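You operate a simulated robot arm through the tools that you are given. There is no shell and no other tool.

Carry out the task below with a simulated robot arm. There is one attempt and no reset: what you move stays moved.

TASK
Tension the belt to 250 newtons on the meter, lock it and test it with the white plunger.
Fine: free the orange lever first; leave the blue wheel and the grey lever; the green lamp must light. The line stays locked off, the carriage on its prop.

Only the result counts: the job must be done as asked and must still hold three seconds after the hand-in. Knocking over, shifting, dropping, spilling or breaking anything else fails it.

THE ROBOT
A 6-joint arm with a two-finger parallel gripper, fixed in place. Base frame: the origin is on the floor under the middle of its stand, x ahead of it, y to its left, z up. Units: m, rad, N and s.
It reaches about 0.815 m from its shoulder. Its first joint turns from -1.152 to 1.152 rad. Payload 2.7 kg.
Tool frame: the origin (TCP) lies between the finger pads and is the grasp point; the fingertips stand 0.023 m ahead of it; z points along the fingers, y is the line along which they close. The gripper opens to 0.094 m. The fingers are 0.038 m wide and 0.01 m thick; the gripper's body (0.054 by 0.096 m) begins 0.039 m behind the TCP.
Orientation is that of the tool frame in the base frame, as a unit quaternion [x, y, z, w]. With the fingers straight down and closing along the base's y, the tool's x points along the base's -x, its y along +y and its z along -z.

THE INTERFACE
- The arm moves only by the tool play_rows. Its argument "deltas" is a list that holds one entry, the list of rows, each a list of 7 numbers: the gripper command, from -1 (shut) to 1 (fully open), values between in proportion, then the shift along the tool's x, y, z in m, then the turn, a rotation vector about the tool's x, y, z in degrees. In form: [[[hand, x, y, z, ax, ay, az], ...]]. A call has 1 to 20 rows; each row shifts and turns the commanded pose from where the row before left it, along the tool's axes as they then stand. A row lasts 0.2 s, in which the tool goes at most 0.05 m and 0.15 rad; a call with a longer step from one row to the next is refused whole, and so is a gripper value outside its range. A pose out of reach is approached as far as the arm can. The call stops where the force on the tool passes 70 N (or 10 N more than at its start, if that is more) or the arm is blocked; 0.2 s more then pass. Each finger travels about 0.045 m/s and halts on what it meets, pressing with about 22 N; the grip force reading is that of the motor and also rises with nothing between the fingers. The clock runs only during rows and for 0.2 s after the last one: add rows that do not move to give the fingers time. It gives the time, the measured TCP pose, the force on the tool (base axes), the opening and the grip force at its end, in the units of the frame above (readings bear some noise), with the torque about the TCP (base axes, N m) and any sound that the robot's microphone picked up, and new pictures: "pictures" is both (left out), scene, wrist or none.
- Cameras (640 x 400 px; columns grow to the right, rows downward): "scene" is fixed at [0.0966, -0.4606, 1.4001]; the picture's right is [0.45, -0.89, 0.00], its down [-0.54, -0.28, -0.79] and it looks along [0.71, 0.36, -0.61] (base axes); focal length 334 px, centre (320, 200). "wrist" rides on the gripper at [0.086, 0.016, -0.074] in the tool frame; the picture's right is [-0.18, 0.98, 0.00], its down [-0.58, -0.11, -0.81] and it looks along [-0.79, -0.15, 0.59] (tool axes); focal length 243 px, centre (320, 200). There is no depth. A picture from a camera that has moved, and an enlarged one, comes with that camera's place and axes in the base frame and with its lens.
- close_up(camera, box): a new picture of the part [left, top, right, bottom] of that camera's present view, enlarged. The clock stands still meanwhile.
- sign_off(): hands the job in; it is judged then, once.

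Nothing tells you positions but the pictures and the camera data. Unless the task says otherwise, let go and move clear before handing in.

The tools are called after ">>>" as a command line: name --argument value ..., lists and objects as JSON in quotes. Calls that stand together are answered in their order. play_rows: Moves the arm, as the interface text tells. Its arguments: {"type":"object","properties":{"deltas":{"type":"array"},"pictures":{"type":"string","enum":["both","scene","wrist","none"]}},"required":["deltas"]} The other tools are called the same way: close_up (camera, box) takes an enlarged picture of a part of a camera's view; sign_off () hands the job in.

At the start:

```text
t: 0.0
position: [0.3424, -0.1348, 1.1831]
tool_rot: [0.0, 1.0, 0.0, 0.0]
contact_force: [0.2, -0.4, -0.3]
ft_torque: [-0.01, 0.01, -0.01]
width: 0.094
finger_force: 0.0
```

scene: 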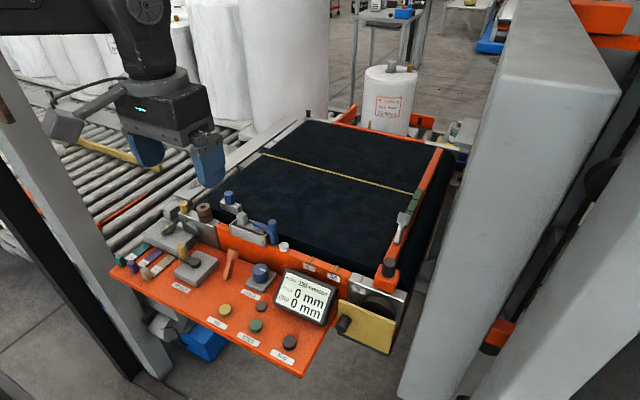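
wrist: 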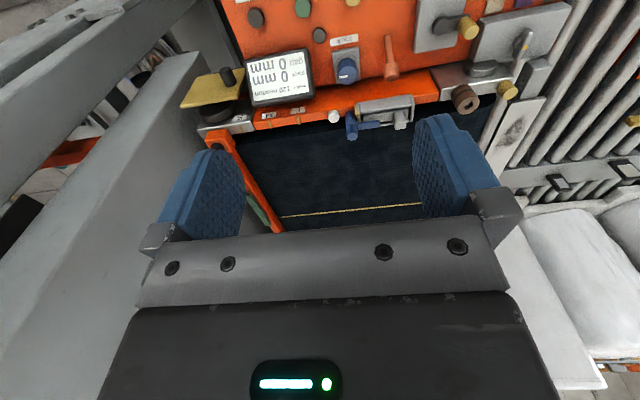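

I see an orange control panel with levers, knobs, a display and a belt beyond it. I'll take enlarged pictures first to identify each control.

>>> close_up --camera "scene" --box '[100, 180, 260, 280]'

>>> close_up --camera "scene" --box '[180, 240, 340, 380]'

>>> close_up --camera "scene" --box '[260, 160, 480, 360]'

>>> close_up --camera "wrist" --box '[180, 0, 400, 140]'

>>> close_up --camera "wrist" --box '[320, 0, 560, 150]'

```text
4.00 times, centred on (180, 230) of scene
camera zoom: at [0.0966, -0.4606, 1.4001], right [0.45, -0.89, 0.0], down [-0.54, -0.28, -0.79], along [0.71, 0.36, -0.61], focal length 1335 px, centre (880, 80)
```

zoom: 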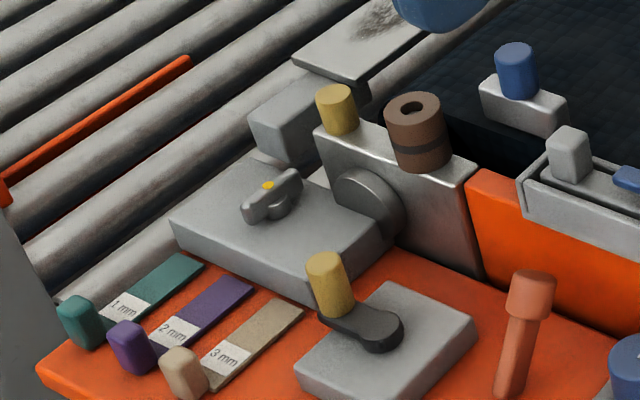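

```text
2.86 times, centred on (260, 310) of scene
camera zoom: at [0.0966, -0.4606, 1.4001], right [0.45, -0.89, 0.0], down [-0.54, -0.28, -0.79], along [0.71, 0.36, -0.61], focal length 953 px, centre (491, -114)
```

zoom: 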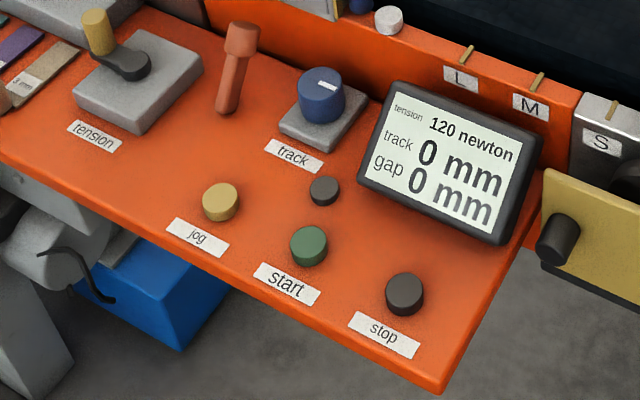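

```text
2.00 times, centred on (370, 260) of scene
camera zoom: at [0.0966, -0.4606, 1.4001], right [0.45, -0.89, 0.0], down [-0.54, -0.28, -0.79], along [0.71, 0.36, -0.61], focal length 667 px, centre (220, 80)
```

zoom: 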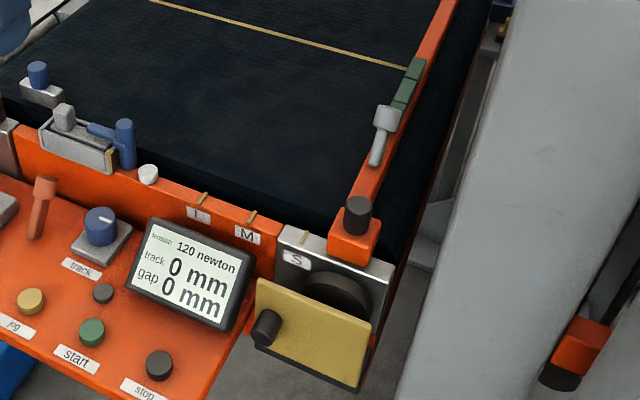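

```text
2.86 times, centred on (290, 70) of wrist
camera zoom: at [0.2563, -0.1187, 1.2582], right [0.18, 0.98, 0.0], down [0.58, -0.11, 0.81], along [0.79, -0.15, -0.59], focal length 693 px, centre (406, 571)
```

zoom: 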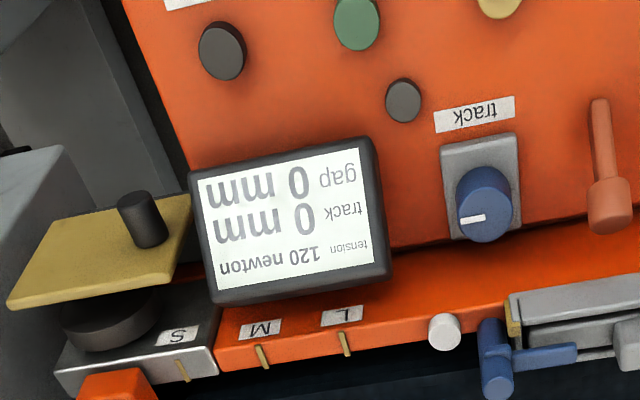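

```text
2.67 times, centred on (440, 75) of wrist
camera zoom: at [0.2563, -0.1187, 1.2582], right [0.18, 0.98, 0.0], down [0.58, -0.11, 0.81], along [0.79, -0.15, -0.59], focal length 647 px, centre (0, 533)
```

zoom: 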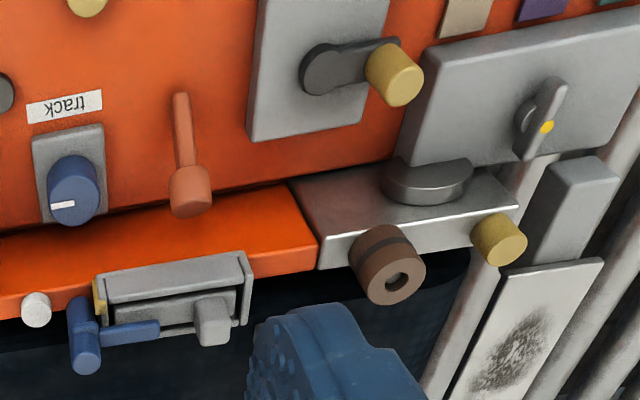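

The tension crank (yellow knob, dark arm) seems to be near (0.44, 0.08, 0.84), the orange lever is beside it, and the white plunger sits near (0.54, -0.14, 0.85). I'll look more closely at the lever/latch area and search for the green lamp before moving.

>>> close_up --camera "scene" --box '[190, 180, 300, 260]'

>>> close_up --camera "scene" --box '[340, 120, 480, 220]'

>>> close_up --camera "scene" --box '[140, 180, 240, 260]'

>>> close_up --camera "scene" --box '[260, 220, 420, 360]'

>>> close_up --camera "wrist" --box '[320, 60, 460, 150]'

>>> close_up --camera "wrist" --box '[170, 60, 350, 240]'

```text
5.00 times, centred on (245, 220) of scene
camera zoom: at [0.0966, -0.4606, 1.4001], right [0.45, -0.89, 0.0], down [-0.54, -0.28, -0.79], along [0.71, 0.36, -0.61], focal length 1668 px, centre (695, 100)
```

zoom: 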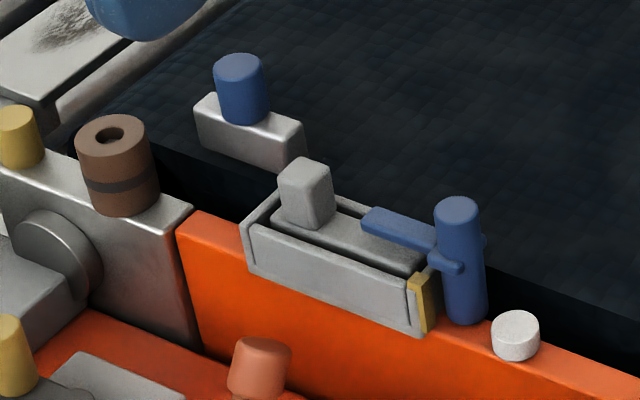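

```text
4.00 times, centred on (410, 170) of scene
camera zoom: at [0.0966, -0.4606, 1.4001], right [0.45, -0.89, 0.0], down [-0.54, -0.28, -0.79], along [0.71, 0.36, -0.61], focal length 1335 px, centre (-40, 320)
```

zoom: 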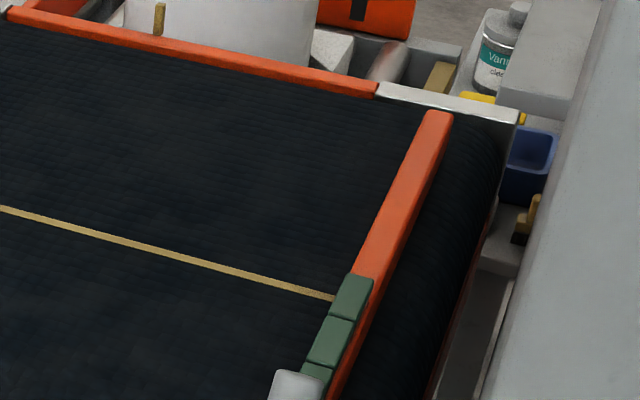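

```text
5.00 times, centred on (190, 220) of scene
camera zoom: at [0.0966, -0.4606, 1.4001], right [0.45, -0.89, 0.0], down [-0.54, -0.28, -0.79], along [0.71, 0.36, -0.61], focal length 1668 px, centre (970, 100)
```

zoom: 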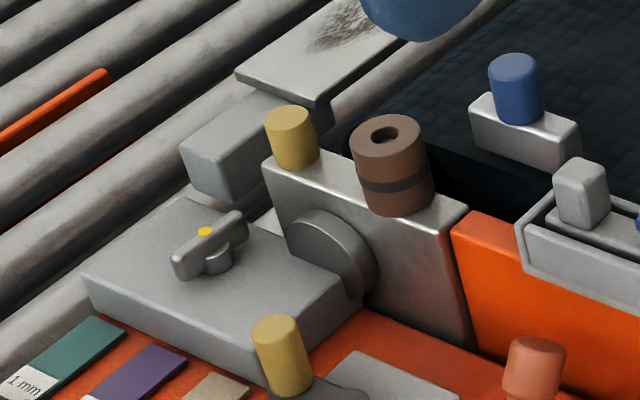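

```text
2.86 times, centred on (340, 290) of scene
camera zoom: at [0.0966, -0.4606, 1.4001], right [0.45, -0.89, 0.0], down [-0.54, -0.28, -0.79], along [0.71, 0.36, -0.61], focal length 953 px, centre (263, -57)
```

zoom: 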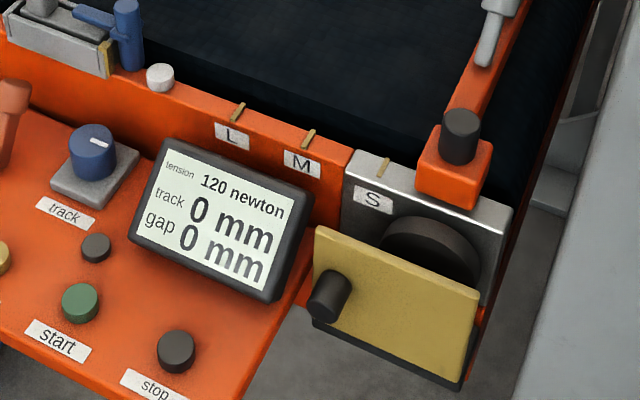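

```text
4.44 times, centred on (390, 105) of wrist
camera zoom: at [0.2563, -0.1187, 1.2582], right [0.18, 0.98, 0.0], down [0.58, -0.11, 0.81], along [0.79, -0.15, -0.59], focal length 1078 px, centre (9, 622)
```

zoom: 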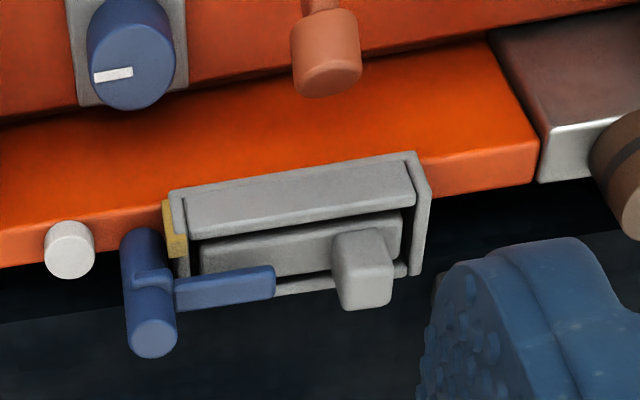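

```text
2.22 times, centred on (260, 150) of wrist
camera zoom: at [0.2563, -0.1187, 1.2582], right [0.18, 0.98, 0.0], down [0.58, -0.11, 0.81], along [0.79, -0.15, -0.59], focal length 539 px, centre (453, 311)
```

zoom: 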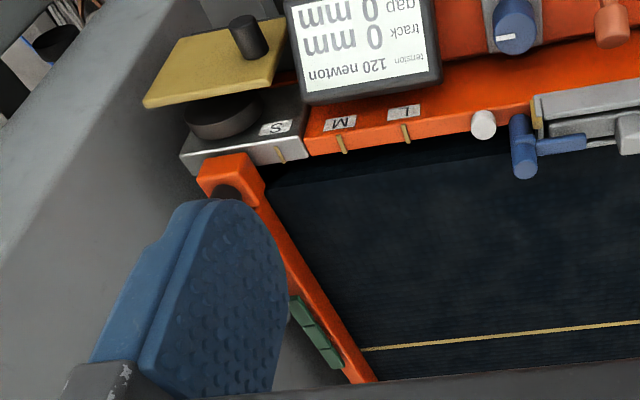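

The panel looks horizontal at about z 0.77. I take the orange lever to lean +x from its base at (0.453, -0.034) to its head at about (0.489, -0.034, 0.827), the crank pivot to be near (0.444, 0.047), and its knob near (0.44, 0.076). I'll move to hover above the lever and look again with the wrist camera.

>>> play_rows --deltas '[[[1, -0.017, 0.017, 0.03, 0, 0, 0], [1, -0.017, 0.017, 0.03, 0, 0, 0], [1, -0.017, 0.017, 0.03, 0, 0, 0], [1, -0.017, 0.017, 0.03, 0, 0, 0], [1, -0.017, 0.017, 0.03, 0, 0, 0], [1, -0.017, 0.016, 0.03, 0, 0, 0], [1, 0, 0, 0, 0, 0, 0]]]'

```text
t: 1.6
position: [0.4457, -0.0337, 1.0015]
tool_rot: [0.001, 1.0, 0.001, 0.0]
contact_force: [1.1, -0.1, 0.2]
ft_torque: [0.02, 0.01, -0.02]
width: 0.0939
finger_force: 0.0
camera wrist: at [0.3591, -0.0173, 1.0769], right [0.18, 0.98, 0.0], down [0.58, -0.11, 0.81], along [0.79, -0.15, -0.59], focal length 243 px, centre (320, 200)
```

scene: 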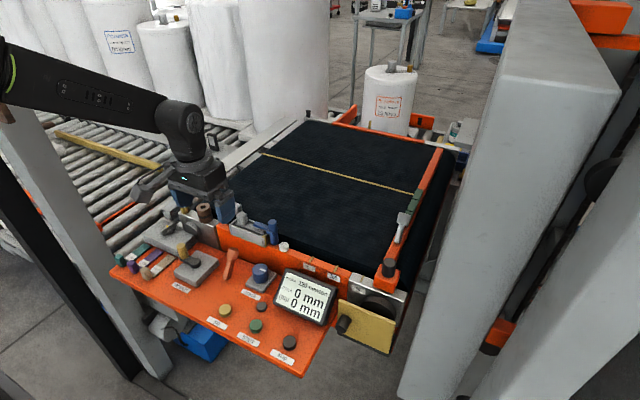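
wrist: 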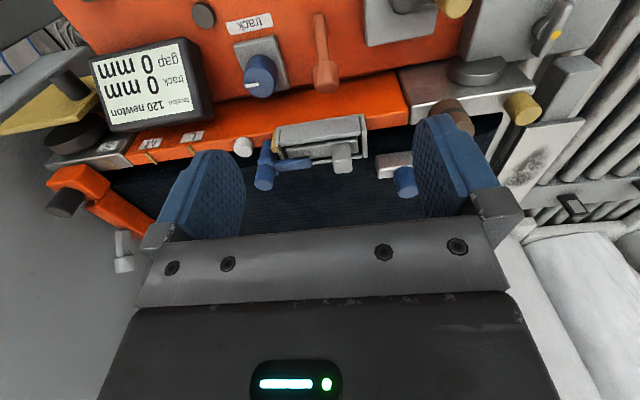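

The arm hovers over the panel and the wrist view shows the lever, crank and latch clearly. I'll zoom in to refine the positions of lever, crank and the surroundings.

>>> close_up --camera "wrist" --box '[220, 0, 420, 125]'

>>> close_up --camera "wrist" --box '[340, 0, 540, 125]'

>>> close_up --camera "wrist" --box '[220, 90, 380, 200]'

>>> close_up --camera "wrist" --box '[20, 0, 240, 140]'

>>> close_up --camera "scene" --box '[150, 200, 310, 310]'

```text
3.20 times, centred on (320, 62) of wrist
camera zoom: at [0.3591, -0.0173, 1.0769], right [0.18, 0.98, 0.0], down [0.58, -0.11, 0.81], along [0.79, -0.15, -0.59], focal length 776 px, centre (320, 640)
```

zoom: 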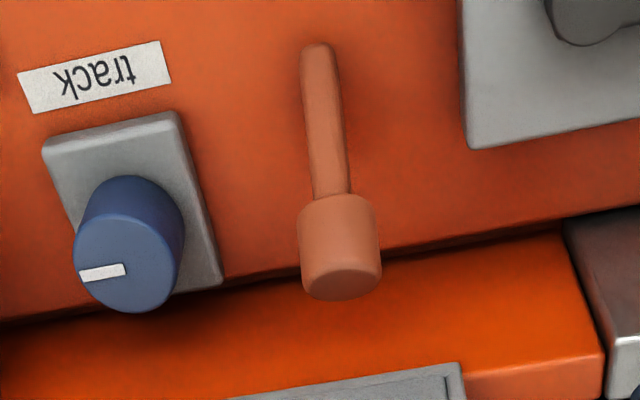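

```text
3.20 times, centred on (440, 62) of wrist
camera zoom: at [0.3591, -0.0173, 1.0769], right [0.18, 0.98, 0.0], down [0.58, -0.11, 0.81], along [0.79, -0.15, -0.59], focal length 776 px, centre (-64, 640)
```

zoom: 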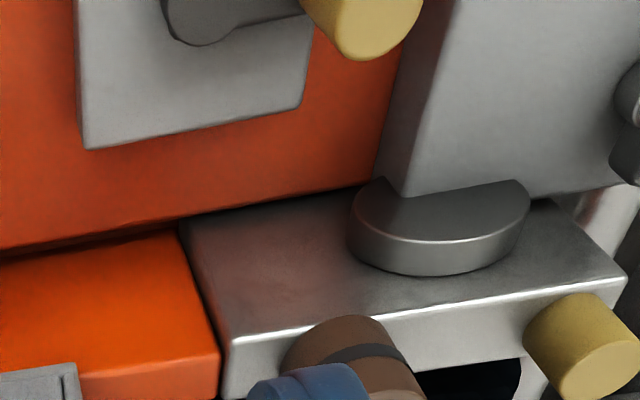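

```text
3.64 times, centred on (300, 145) of wrist
camera zoom: at [0.3591, -0.0173, 1.0769], right [0.18, 0.98, 0.0], down [0.58, -0.11, 0.81], along [0.79, -0.15, -0.59], focal length 882 px, centre (393, 400)
```

zoom: 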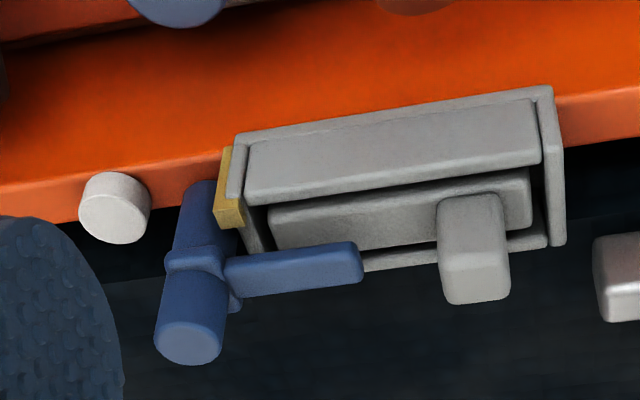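

```text
2.86 times, centred on (130, 70) of wrist
camera zoom: at [0.3591, -0.0173, 1.0769], right [0.18, 0.98, 0.0], down [0.58, -0.11, 0.81], along [0.79, -0.15, -0.59], focal length 693 px, centre (863, 571)
```

zoom: 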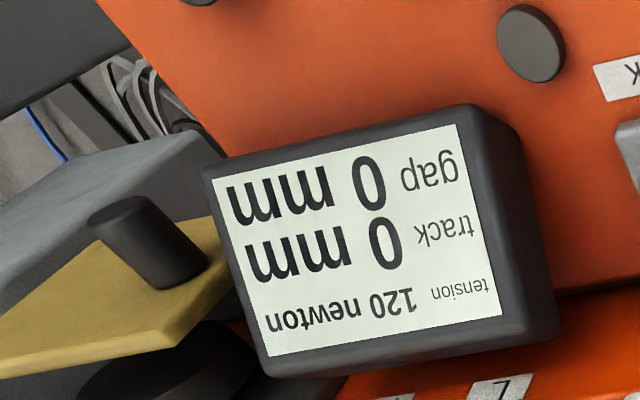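

```text
3.64 times, centred on (230, 255) of scene
camera zoom: at [0.0967, -0.4606, 1.4001], right [0.45, -0.89, 0.0], down [-0.54, -0.28, -0.79], along [0.71, 0.36, -0.61], focal length 1213 px, centre (647, 0)
```

zoom: 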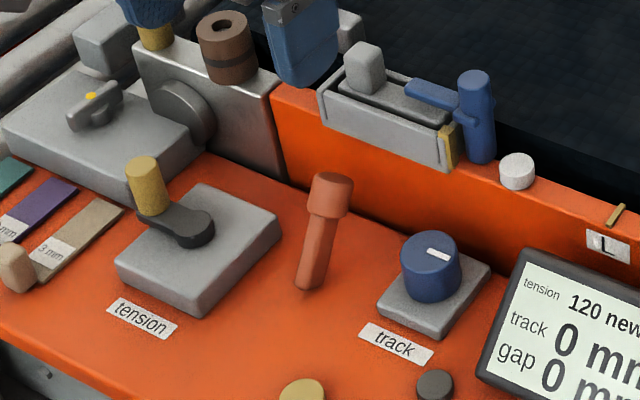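

Refined positions put the orange lever's base at about (0.451, -0.035, 0.77) and the end of its head at about (0.4915, -0.034, 0.835). I'll lower the half-open fingers to either side of the head, then look before closing.

>>> play_rows --deltas '[[[0.2, -0.02, 0, 0.03, 0, 0, 0], [0.2, -0.02, 0, 0.03, 0, 0, 0], [0.2, 0, 0, 0.03, 0, 0, 0], [0.2, 0, 0, 0.03, 0, 0, 0], [0.2, 0, 0, 0.02, 0, 0, 0], [0.2, 0, 0, 0.02, 0, 0, 0], [0.2, 0, 0, 0.01, 0, 0, 0], [0.2, 0, 0, 0.005, 0, 0, 0], [0.2, 0, 0, 0, 0, 0, 0]]]'

```text
t: 3.6
position: [0.4844, -0.0344, 0.8287]
tool_rot: [-0.001, 1.0, 0.0, 0.0]
contact_force: [-0.3, 0.2, 0.7]
ft_torque: [0.03, 0.05, 0.05]
width: 0.0565
finger_force: 0.2
camera wrist: at [0.3982, -0.0177, 0.9029], right [0.18, 0.98, 0.0], down [0.58, -0.11, 0.81], along [0.79, -0.15, -0.59], focal length 243 px, centre (320, 200)
```

scene: 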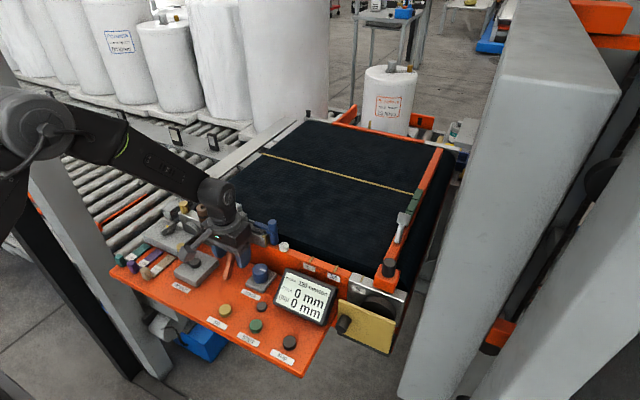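
wrist: 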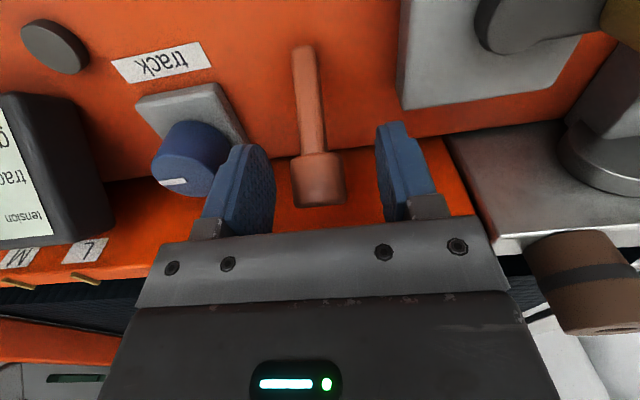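

The head is centred between the fingers. I'll close on it and feel it with a small pull toward -x.

>>> play_rows --deltas '[[[-1, 0, 0, 0, 0, 0, 0], [-1, 0, 0, 0, 0, 0, 0], [-1, 0, 0, 0, 0, 0, 0], [-1, 0, 0, 0, 0, 0, 0]]]'

```text
t: 4.6
position: [0.4831, -0.0348, 0.8281]
tool_rot: [0.0, 1.0, -0.001, -0.001]
contact_force: [0.8, -13.5, -2.4]
ft_torque: [0.14, -0.15, -0.1]
width: 0.0252
finger_force: 44.9
camera wrist: at [0.3982, -0.0187, 0.903], right [0.19, 0.98, 0.0], down [0.58, -0.11, 0.81], along [0.79, -0.15, -0.59], focal length 243 px, centre (320, 200)
```

scene: 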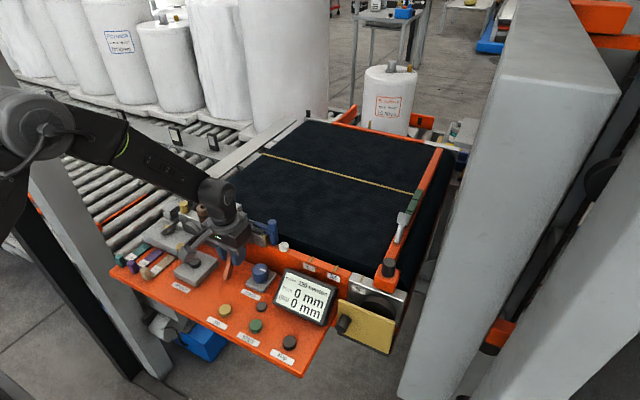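
wrist: 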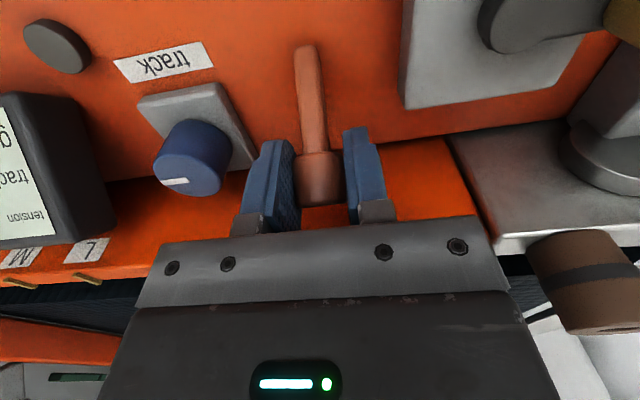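

The grip is on, with a small sideways load showing the head is 1–2 mm toward -y. I'll centre on that and pull gently along an arc toward -x.

>>> play_rows --deltas '[[[-1, 0, -0.0015, 0, 0, 0, 0], [-1, 0, 0, 0, 0, 0, 0], [-1, 0.0059, 0, -0.0029, 0, 0, 0], [-1, 0.0065, 0, -0.0025, 0, 0, 0], [-1, 0, 0, 0, 0, 0, 0]]]'

```text
t: 5.8
position: [0.475, -0.0345, 0.8342]
tool_rot: [0.0, 1.0, 0.0, 0.005]
contact_force: [18.1, 3.5, -5.6]
ft_torque: [0.33, -1.22, -0.17]
width: 0.0258
finger_force: 45.1
camera wrist: at [0.3878, -0.0189, 0.909], right [0.18, 0.98, 0.0], down [0.57, -0.11, 0.81], along [0.8, -0.15, -0.59], focal length 243 px, centre (320, 200)
```

scene: 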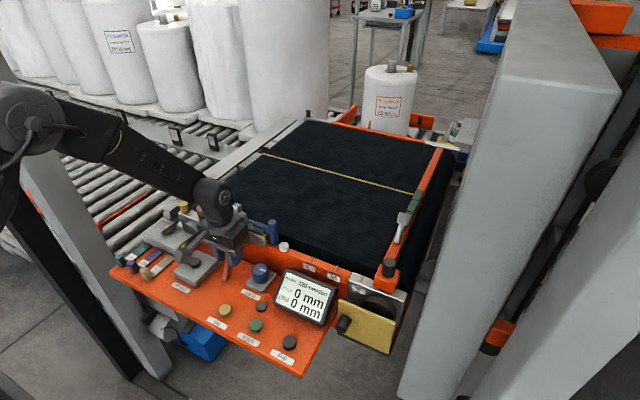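
wrist: 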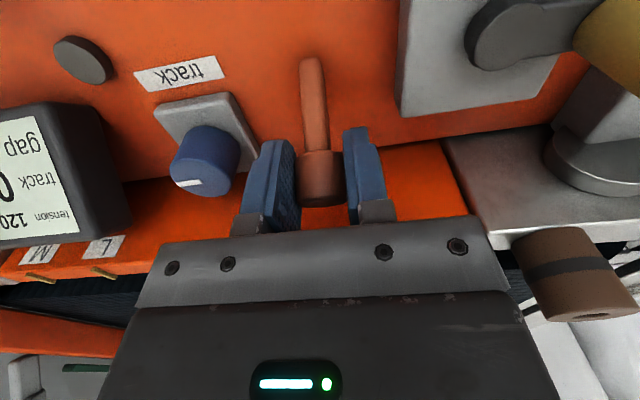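

The lever is following the hand with about 18 N of resistance. I'll continue the arc.

>>> play_rows --deltas '[[[-1, 0.0067, 0, -0.0018, 0, 0, 0], [-1, 0.0069, 0, -0.0011, 0, 0, 0], [-1, 0.007, 0, -0.0004, 0, 0, 0], [-1, 0, 0, 0, 0, 0, 0]]]'

```text
t: 6.8
position: [0.4575, -0.0361, 0.8388]
tool_rot: [0.0, 1.0, 0.0, 0.008]
contact_force: [20.4, 14.1, 14.1]
ft_torque: [0.43, -1.2, -0.05]
width: 0.0255
finger_force: 45.1
camera wrist: at [0.3692, -0.019, 0.9128], right [0.18, 0.98, 0.0], down [0.57, -0.11, 0.82], along [0.8, -0.15, -0.58], focal length 243 px, centre (320, 200)
```

scene: 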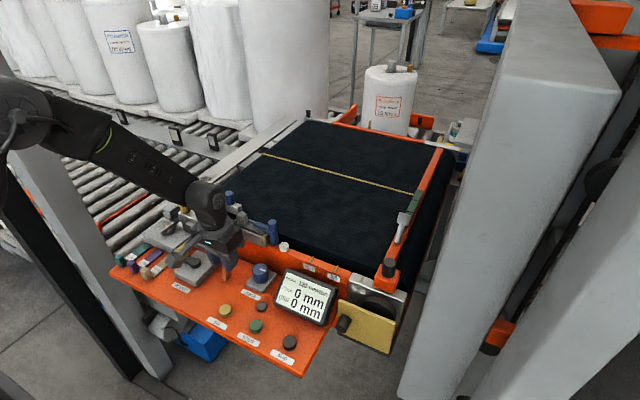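
wrist: 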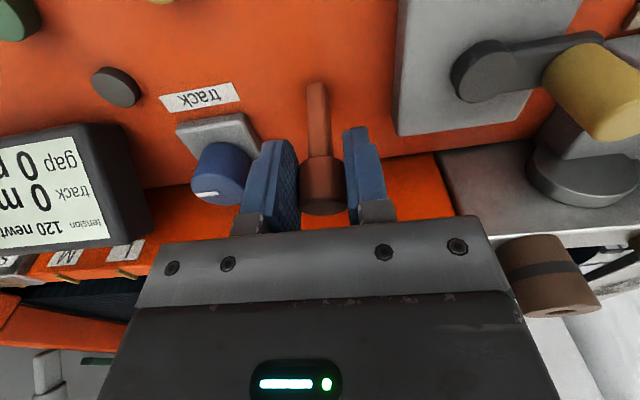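

The lever is about upright now, with a side force of opposite sign and some upward push. I'll correct those slightly and keep pulling.

>>> play_rows --deltas '[[[-1, 0.007, 0.001, -0.002, 0, 0, 0], [-1, 0.007, 0, 0.0005, 0, 0, 0], [-1, 0.007, 0, 0.0011, 0, 0, 0], [-1, 0, 0, 0, 0, 0, 0]]]'

```text
t: 7.8
position: [0.4346, -0.0363, 0.8382]
tool_rot: [0.001, 1.0, 0.0, 0.006]
contact_force: [18.0, -3.2, 13.0]
ft_torque: [0.32, -1.38, -0.06]
width: 0.0253
finger_force: 45.1
camera wrist: at [0.3473, -0.0187, 0.9126], right [0.19, 0.98, 0.0], down [0.57, -0.11, 0.81], along [0.8, -0.15, -0.58], focal length 243 px, centre (320, 200)
```

scene: 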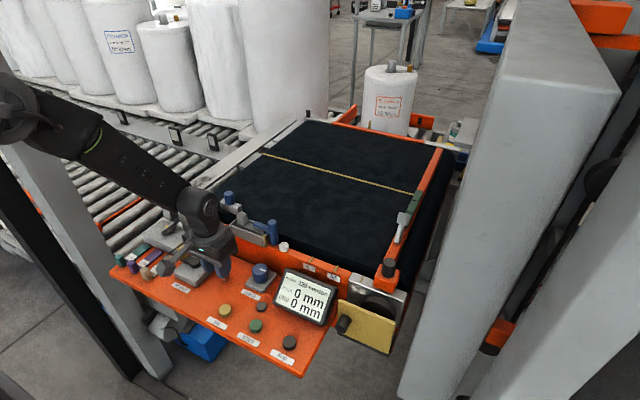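
wrist: 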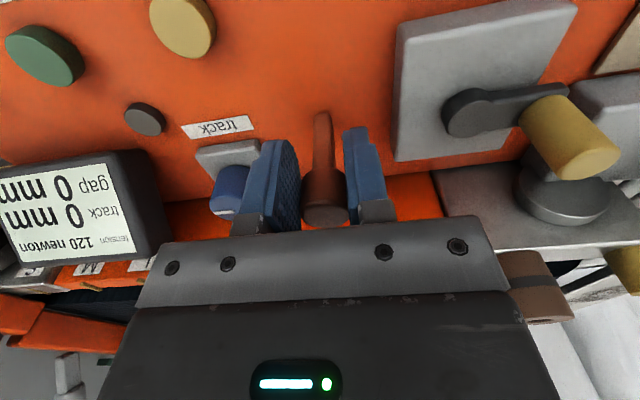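

The lever keeps following past upright. I'll go on toward its other end stop.

>>> play_rows --deltas '[[[-1, 0.007, 0, 0.001, 0, 0, 0], [-1, 0.007, 0, 0.0025, 0, 0, 0], [-1, 0.006, 0, 0.003, 0, 0, 0], [-1, 0, 0, 0, 0, 0, 0]]]'

```text
t: 8.8
position: [0.4129, -0.0345, 0.8323]
tool_rot: [0.001, 1.0, -0.001, 0.003]
contact_force: [7.1, -12.2, 24.6]
ft_torque: [0.3, -1.32, -0.18]
width: 0.026
finger_force: 44.2
camera wrist: at [0.3257, -0.0188, 0.9064], right [0.19, 0.98, 0.0], down [0.58, -0.11, 0.81], along [0.8, -0.15, -0.59], focal length 243 px, centre (320, 200)
```

scene: 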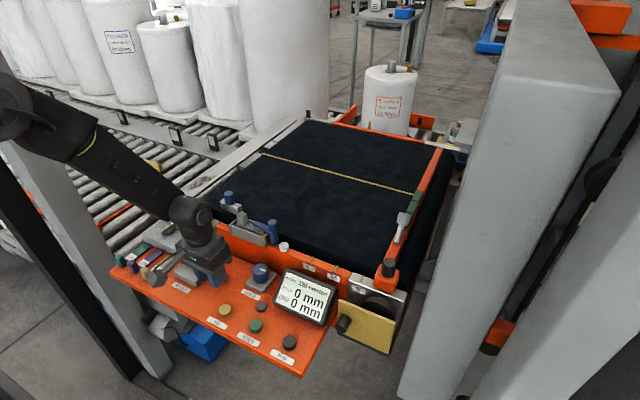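
wrist: 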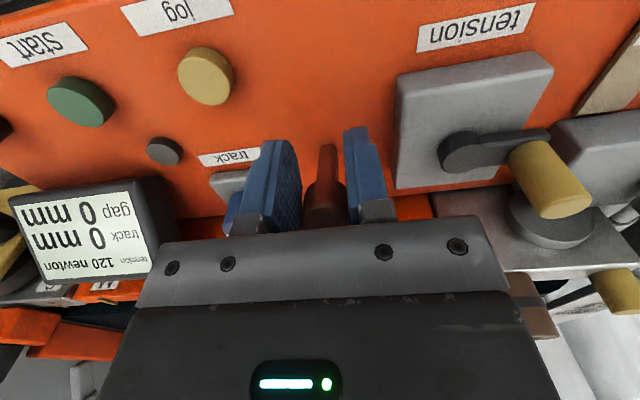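

The lever is now about 33° toward me. I'll push a little further to feel for the end stop.

>>> play_rows --deltas '[[[-1, 0.005, 0, 0.0035, 0, 0, 0], [-1, 0.005, 0, 0.0035, 0, 0, 0], [-1, 0, 0, 0, 0, 0, 0]]]'

```text
t: 9.6
position: [0.4016, -0.0349, 0.8247]
tool_rot: [0.001, 1.0, 0.0, 0.0]
contact_force: [6.8, -20.0, 18.2]
ft_torque: [0.33, -1.22, -0.3]
width: 0.0251
finger_force: 45.0
camera wrist: at [0.3151, -0.0187, 0.8989], right [0.19, 0.98, 0.0], down [0.58, -0.11, 0.81], along [0.79, -0.15, -0.59], focal length 243 px, centre (320, 200)
```

scene: 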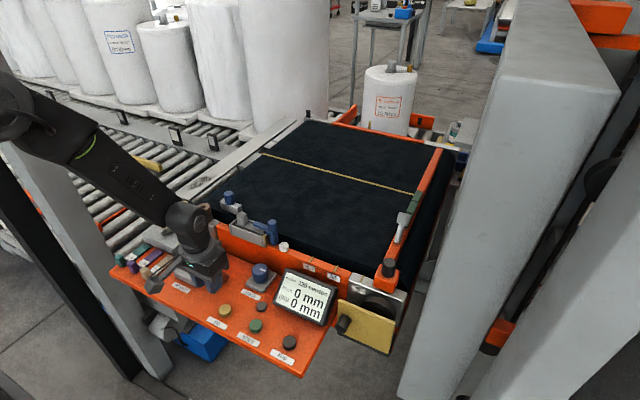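
wrist: 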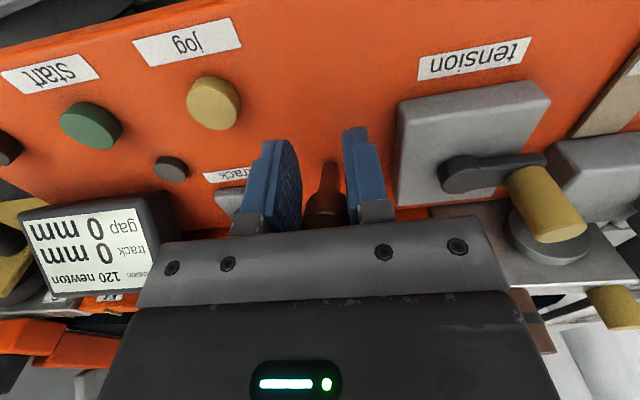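

The hand moved further without more force, so I'll check whether the lever is still following or the grip slipped.

>>> close_up --camera "scene" --box '[160, 210, 300, 310]'

>>> close_up --camera "wrist" --box '[220, 120, 420, 240]'

```text
4.00 times, centred on (230, 260) of scene
camera zoom: at [0.0965, -0.461, 1.4], right [0.45, -0.89, 0.0], down [-0.54, -0.28, -0.79], along [0.71, 0.36, -0.61], focal length 1335 px, centre (680, -40)
```

zoom: 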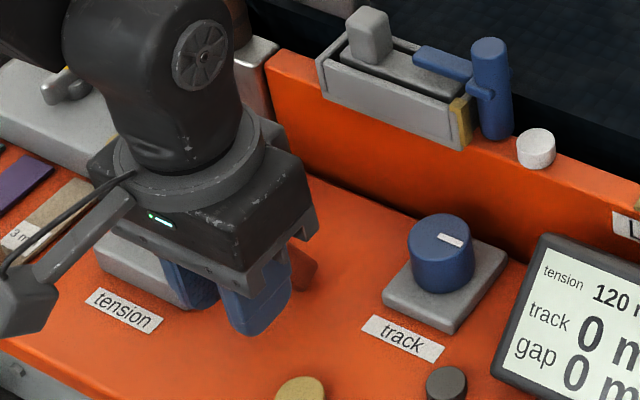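

```text
3.20 times, centred on (320, 180) of wrist
camera zoom: at [0.3151, -0.0187, 0.8989], right [0.19, 0.98, 0.0], down [0.58, -0.11, 0.81], along [0.79, -0.15, -0.59], focal length 776 px, centre (320, 264)
```

zoom: 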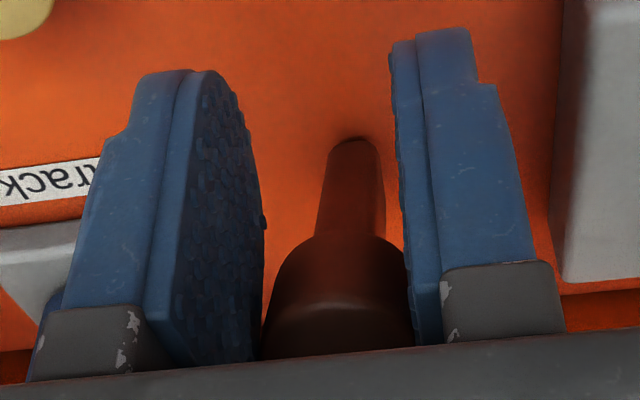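

The lever leans about 32° toward me, a mirror image of its starting lean, and the fingers began sliding over the head, so it is at its stop. I'll open, lift clear and check it.

>>> play_rows --deltas '[[[-0.2, -0.004, 0, -0.002, 0, 0, 0], [0.2, 0, 0, 0, 0, 0, 0], [0.2, 0, 0, 0, 0, 0, 0], [0.2, 0, 0, 0, 0, 0, 0], [0.2, 0, 0, -0.02, 0, 0, 0], [0.2, 0, 0, -0.03, 0, 0, 0], [0.2, 0, 0, -0.03, 0, 0, 0], [0.2, 0, 0, 0, 0, 0, 0]]]'

```text
t: 11.4
position: [0.4045, -0.0343, 0.905]
tool_rot: [-0.001, 1.0, 0.0, 0.001]
contact_force: [-0.3, 0.5, 0.1]
ft_torque: [0.0, -0.04, 0.02]
width: 0.0563
finger_force: 0.1
camera wrist: at [0.3181, -0.0184, 0.9806], right [0.18, 0.98, 0.0], down [0.58, -0.11, 0.81], along [0.79, -0.15, -0.59], focal length 243 px, centre (320, 200)
```

scene: 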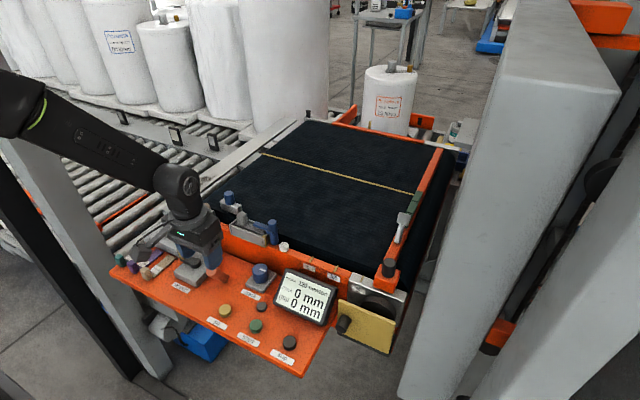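
wrist: 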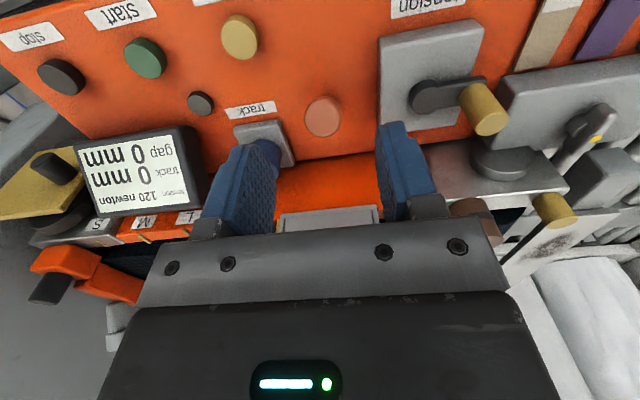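

The lever stays leaning toward me, so it is freed. Next is the crank, so I'll zoom in to fix its knob and pivot precisely.

>>> close_up --camera "wrist" --box '[370, 0, 530, 160]'

>>> close_up --camera "scene" --box '[150, 220, 240, 300]'

>>> close_up --camera "scene" --box '[260, 260, 350, 330]'

```text
2.50 times, centred on (450, 80) of wrist
camera zoom: at [0.3181, -0.0184, 0.9806], right [0.18, 0.98, 0.0], down [0.58, -0.11, 0.81], along [0.79, -0.15, -0.59], focal length 606 px, centre (-5, 500)
```

zoom: 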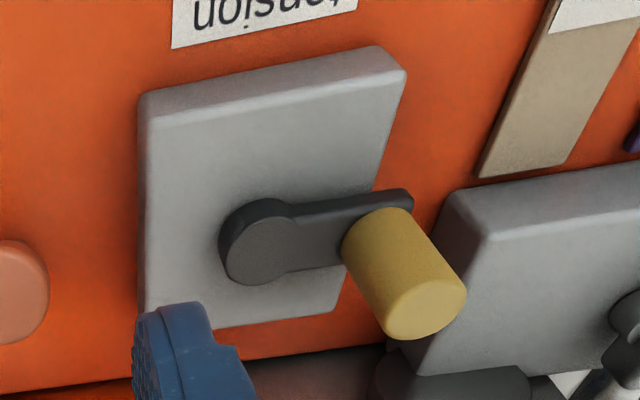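

```text
5.00 times, centred on (195, 260) of scene
camera zoom: at [0.0966, -0.4606, 1.4001], right [0.45, -0.89, 0.0], down [-0.54, -0.28, -0.79], along [0.71, 0.36, -0.61], focal length 1668 px, centre (945, -100)
```

zoom: 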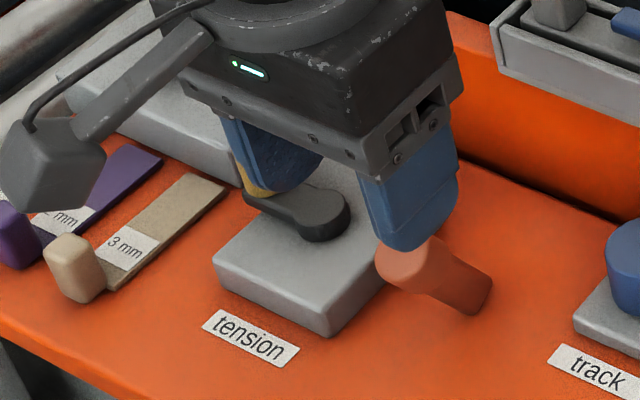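

```text
5.71 times, centred on (305, 295) of scene
camera zoom: at [0.0966, -0.4606, 1.4001], right [0.45, -0.89, 0.0], down [-0.54, -0.28, -0.79], along [0.71, 0.36, -0.61], focal length 1907 px, centre (406, -343)
```

zoom: 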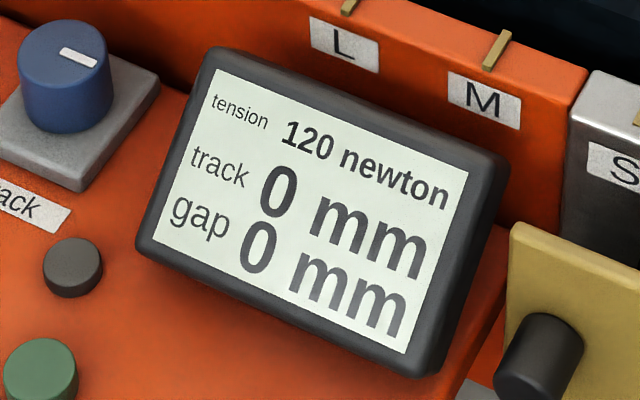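

The crank hub is at about (0.444, 0.046) and the yellow knob's top at about (0.445, 0.083, 0.836), so the crank radius is about 0.037. I'll move above the knob, descend with the fingers slightly open, and look.

>>> play_rows --deltas '[[[-0.05, -0.0135, 0.039, 0, 0, 0, 0], [-0.05, -0.0135, 0.039, 0, 0, 0, 0], [-0.05, -0.0135, 0.039, 0, 0, 0, 0], [-0.05, 0, 0, 0.02, 0, 0, 0], [-0.05, 0, 0, 0.015, 0, 0, 0], [-0.05, 0, 0, 0, 0, 0, 0]]]'

```text
t: 12.8
position: [0.4462, 0.0813, 0.8718]
tool_rot: [-0.001, 1.0, 0.0, 0.0]
contact_force: [0.6, 0.2, -0.4]
ft_torque: [-0.03, 0.0, -0.02]
width: 0.0447
finger_force: 0.0
camera wrist: at [0.3595, 0.0984, 0.9456], right [0.18, 0.98, 0.0], down [0.58, -0.11, 0.81], along [0.79, -0.15, -0.59], focal length 243 px, centre (320, 200)
```

scene: 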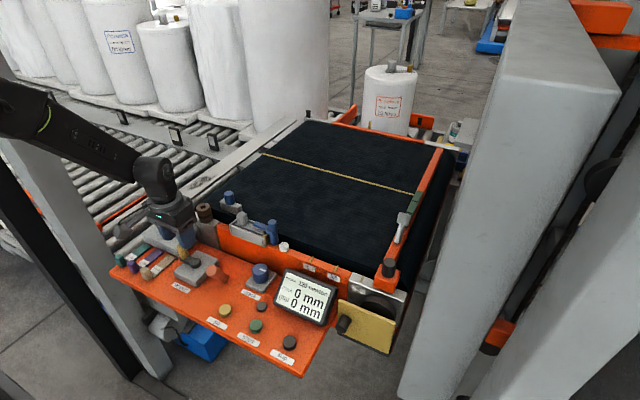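
wrist: 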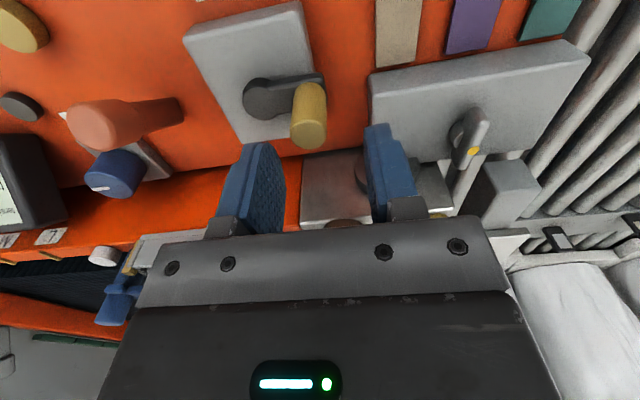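

The knob is between the fingers, but slightly to the -y side. I'll zoom to measure it.

>>> close_up --camera "wrist" --box '[220, 60, 420, 200]'

>>> close_up --camera "scene" --box '[150, 210, 240, 300]'

```text
2.86 times, centred on (320, 130) of wrist
camera zoom: at [0.3595, 0.0984, 0.9456], right [0.18, 0.98, 0.0], down [0.58, -0.11, 0.81], along [0.79, -0.15, -0.59], focal length 693 px, centre (320, 400)
```

zoom: 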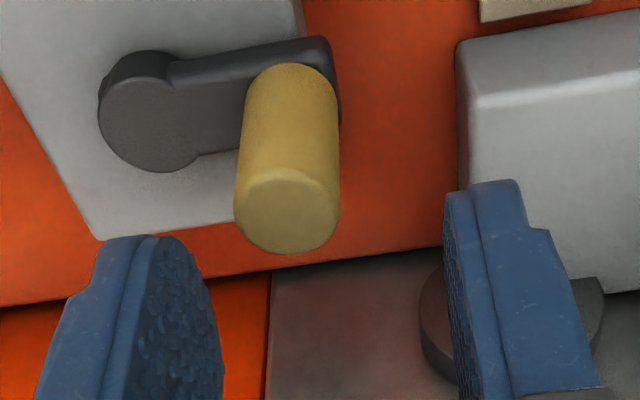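

```text
4.44 times, centred on (195, 255) of scene
camera zoom: at [0.0967, -0.4606, 1.4001], right [0.45, -0.89, 0.0], down [-0.54, -0.28, -0.79], along [0.71, 0.36, -0.61], focal length 1483 px, centre (876, -44)
```

zoom: 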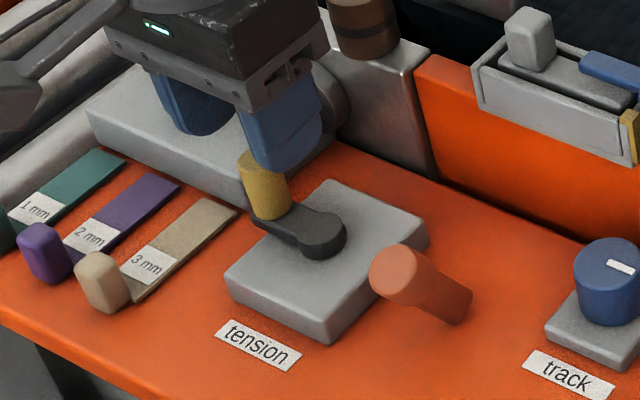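

From this closer view the knob is at about (0.4415, 0.077) with its top at 0.842, and the hub is at about (0.443, 0.044). I'll correct for that, descend and grip the knob.

>>> play_rows --deltas '[[[-0.05, 0.0034, -0.0055, 0.01, 0, 0, 0], [-0.05, 0, 0, 0.012, 0, 0, 0], [-0.05, 0, 0, 0.012, 0, 0, 0], [-0.05, 0, 0, 0.007, 0, 0, 0], [-0.05, 0, 0, 0, 0, 0, 0], [-1, 0, 0, 0, 0, 0, 0], [-1, 0, 0, 0, 0, 0, 0], [-1, 0, 0, 0, 0, 0, 0]]]'

```text
t: 14.6
position: [0.4429, 0.0768, 0.8309]
tool_rot: [0.001, 1.0, 0.001, 0.0]
contact_force: [1.0, 1.4, -2.1]
ft_torque: [0.6, 0.06, 0.03]
width: 0.0197
finger_force: 44.5
camera wrist: at [0.3555, 0.0932, 0.9048], right [0.18, 0.98, 0.0], down [0.58, -0.11, 0.81], along [0.79, -0.15, -0.59], focal length 243 px, centre (320, 200)
```

scene: 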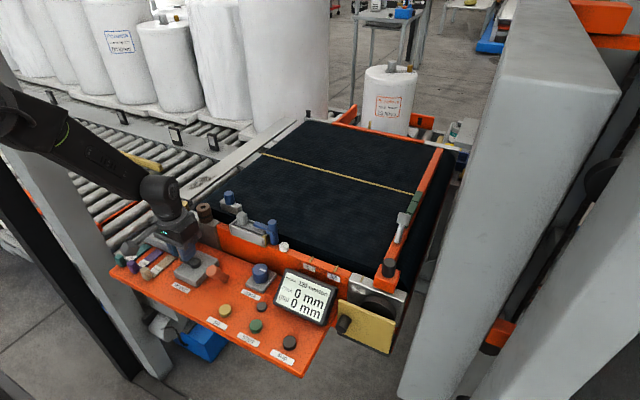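
wrist: 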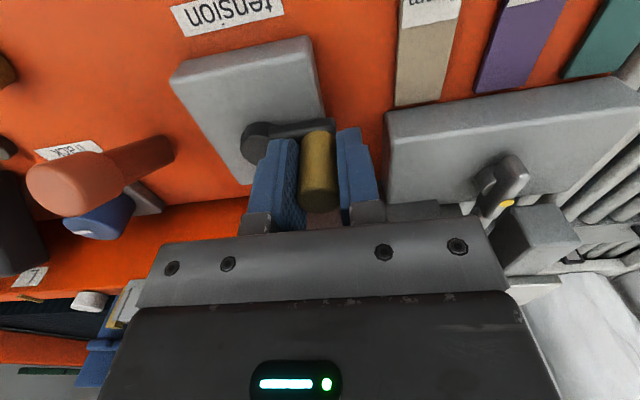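

The knob is firmly held and centred, with near zero side load. I'll turn clockwise about 30° and read the meter and forces.

>>> play_rows --deltas '[[[-1, -0.0045, -0.0003, 0, 0, 0, 0], [-1, -0.0044, -0.0009, 0, 0, 0, 0], [-1, -0.0083, -0.0034, 0, 0, 0, 0], [-1, 0, 0, 0, 0, 0, 0]]]'

>>> close_up --camera "scene" --box '[260, 260, 350, 330]'

```text
t: 15.6
position: [0.459, 0.075, 0.8284]
tool_rot: [0.001, 1.0, 0.0, -0.001]
contact_force: [-6.0, 27.8, 0.0]
ft_torque: [-0.04, 1.01, -0.66]
width: 0.0187
finger_force: 44.9
camera wrist: at [0.3723, 0.0902, 0.9049], right [0.18, 0.98, 0.0], down [0.58, -0.11, 0.81], along [0.79, -0.15, -0.59], focal length 243 px, centre (320, 200)
```

scene: 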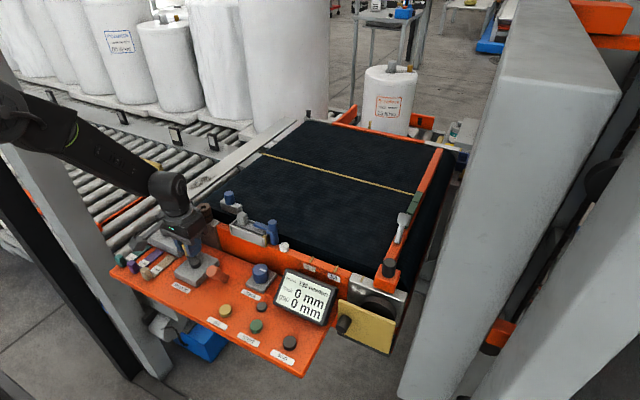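
wrist: 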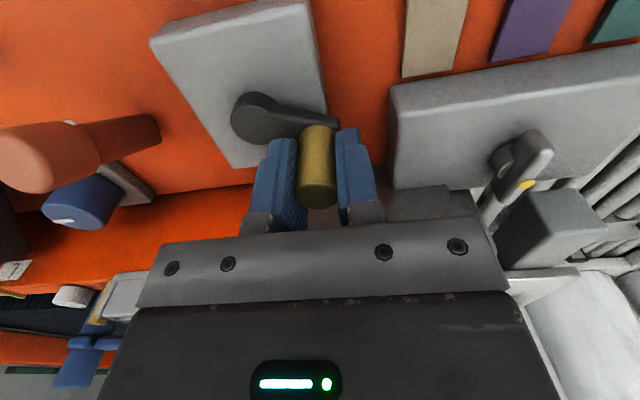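

```text
5.71 times, centred on (305, 295) of scene
camera zoom: at [0.0965, -0.4599, 1.4004], right [0.45, -0.89, 0.0], down [-0.54, -0.28, -0.79], along [0.71, 0.36, -0.61], focal length 1907 px, centre (406, -343)
```

zoom: 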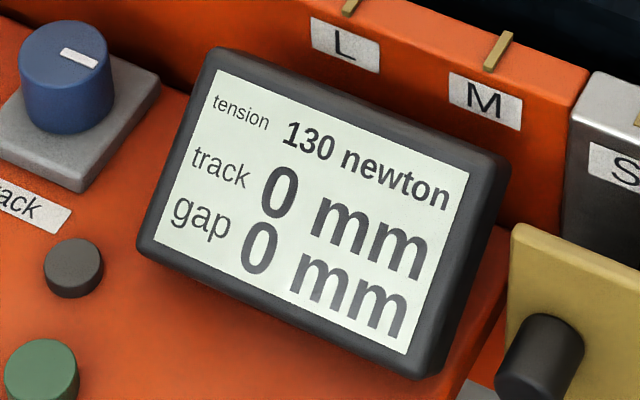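

Clockwise raises the tension; about 30° gave +10 N (130). There is about 20 N of outward load, so my circle is a bit too tight. I'll measure the hub again from this view.

>>> close_up --camera "wrist" --box '[200, 60, 360, 220]'

>>> close_up --camera "scene" --box '[160, 230, 240, 290]'

```text
2.50 times, centred on (280, 140) of wrist
camera zoom: at [0.3723, 0.0902, 0.9049], right [0.18, 0.98, 0.0], down [0.58, -0.11, 0.81], along [0.79, -0.15, -0.59], focal length 606 px, centre (420, 350)
```

zoom: 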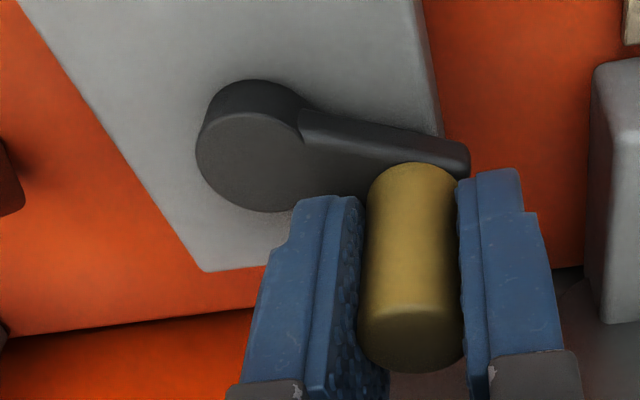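

```text
6.67 times, centred on (200, 260) of scene
camera zoom: at [0.0965, -0.4599, 1.4004], right [0.45, -0.89, 0.0], down [-0.54, -0.28, -0.79], along [0.71, 0.36, -0.61], focal length 2224 px, centre (1120, -200)
```

zoom: 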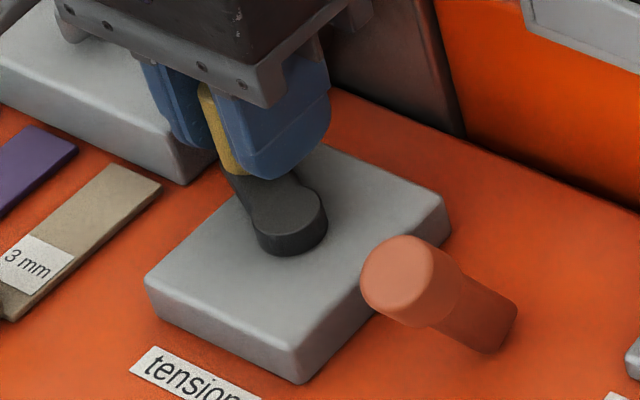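

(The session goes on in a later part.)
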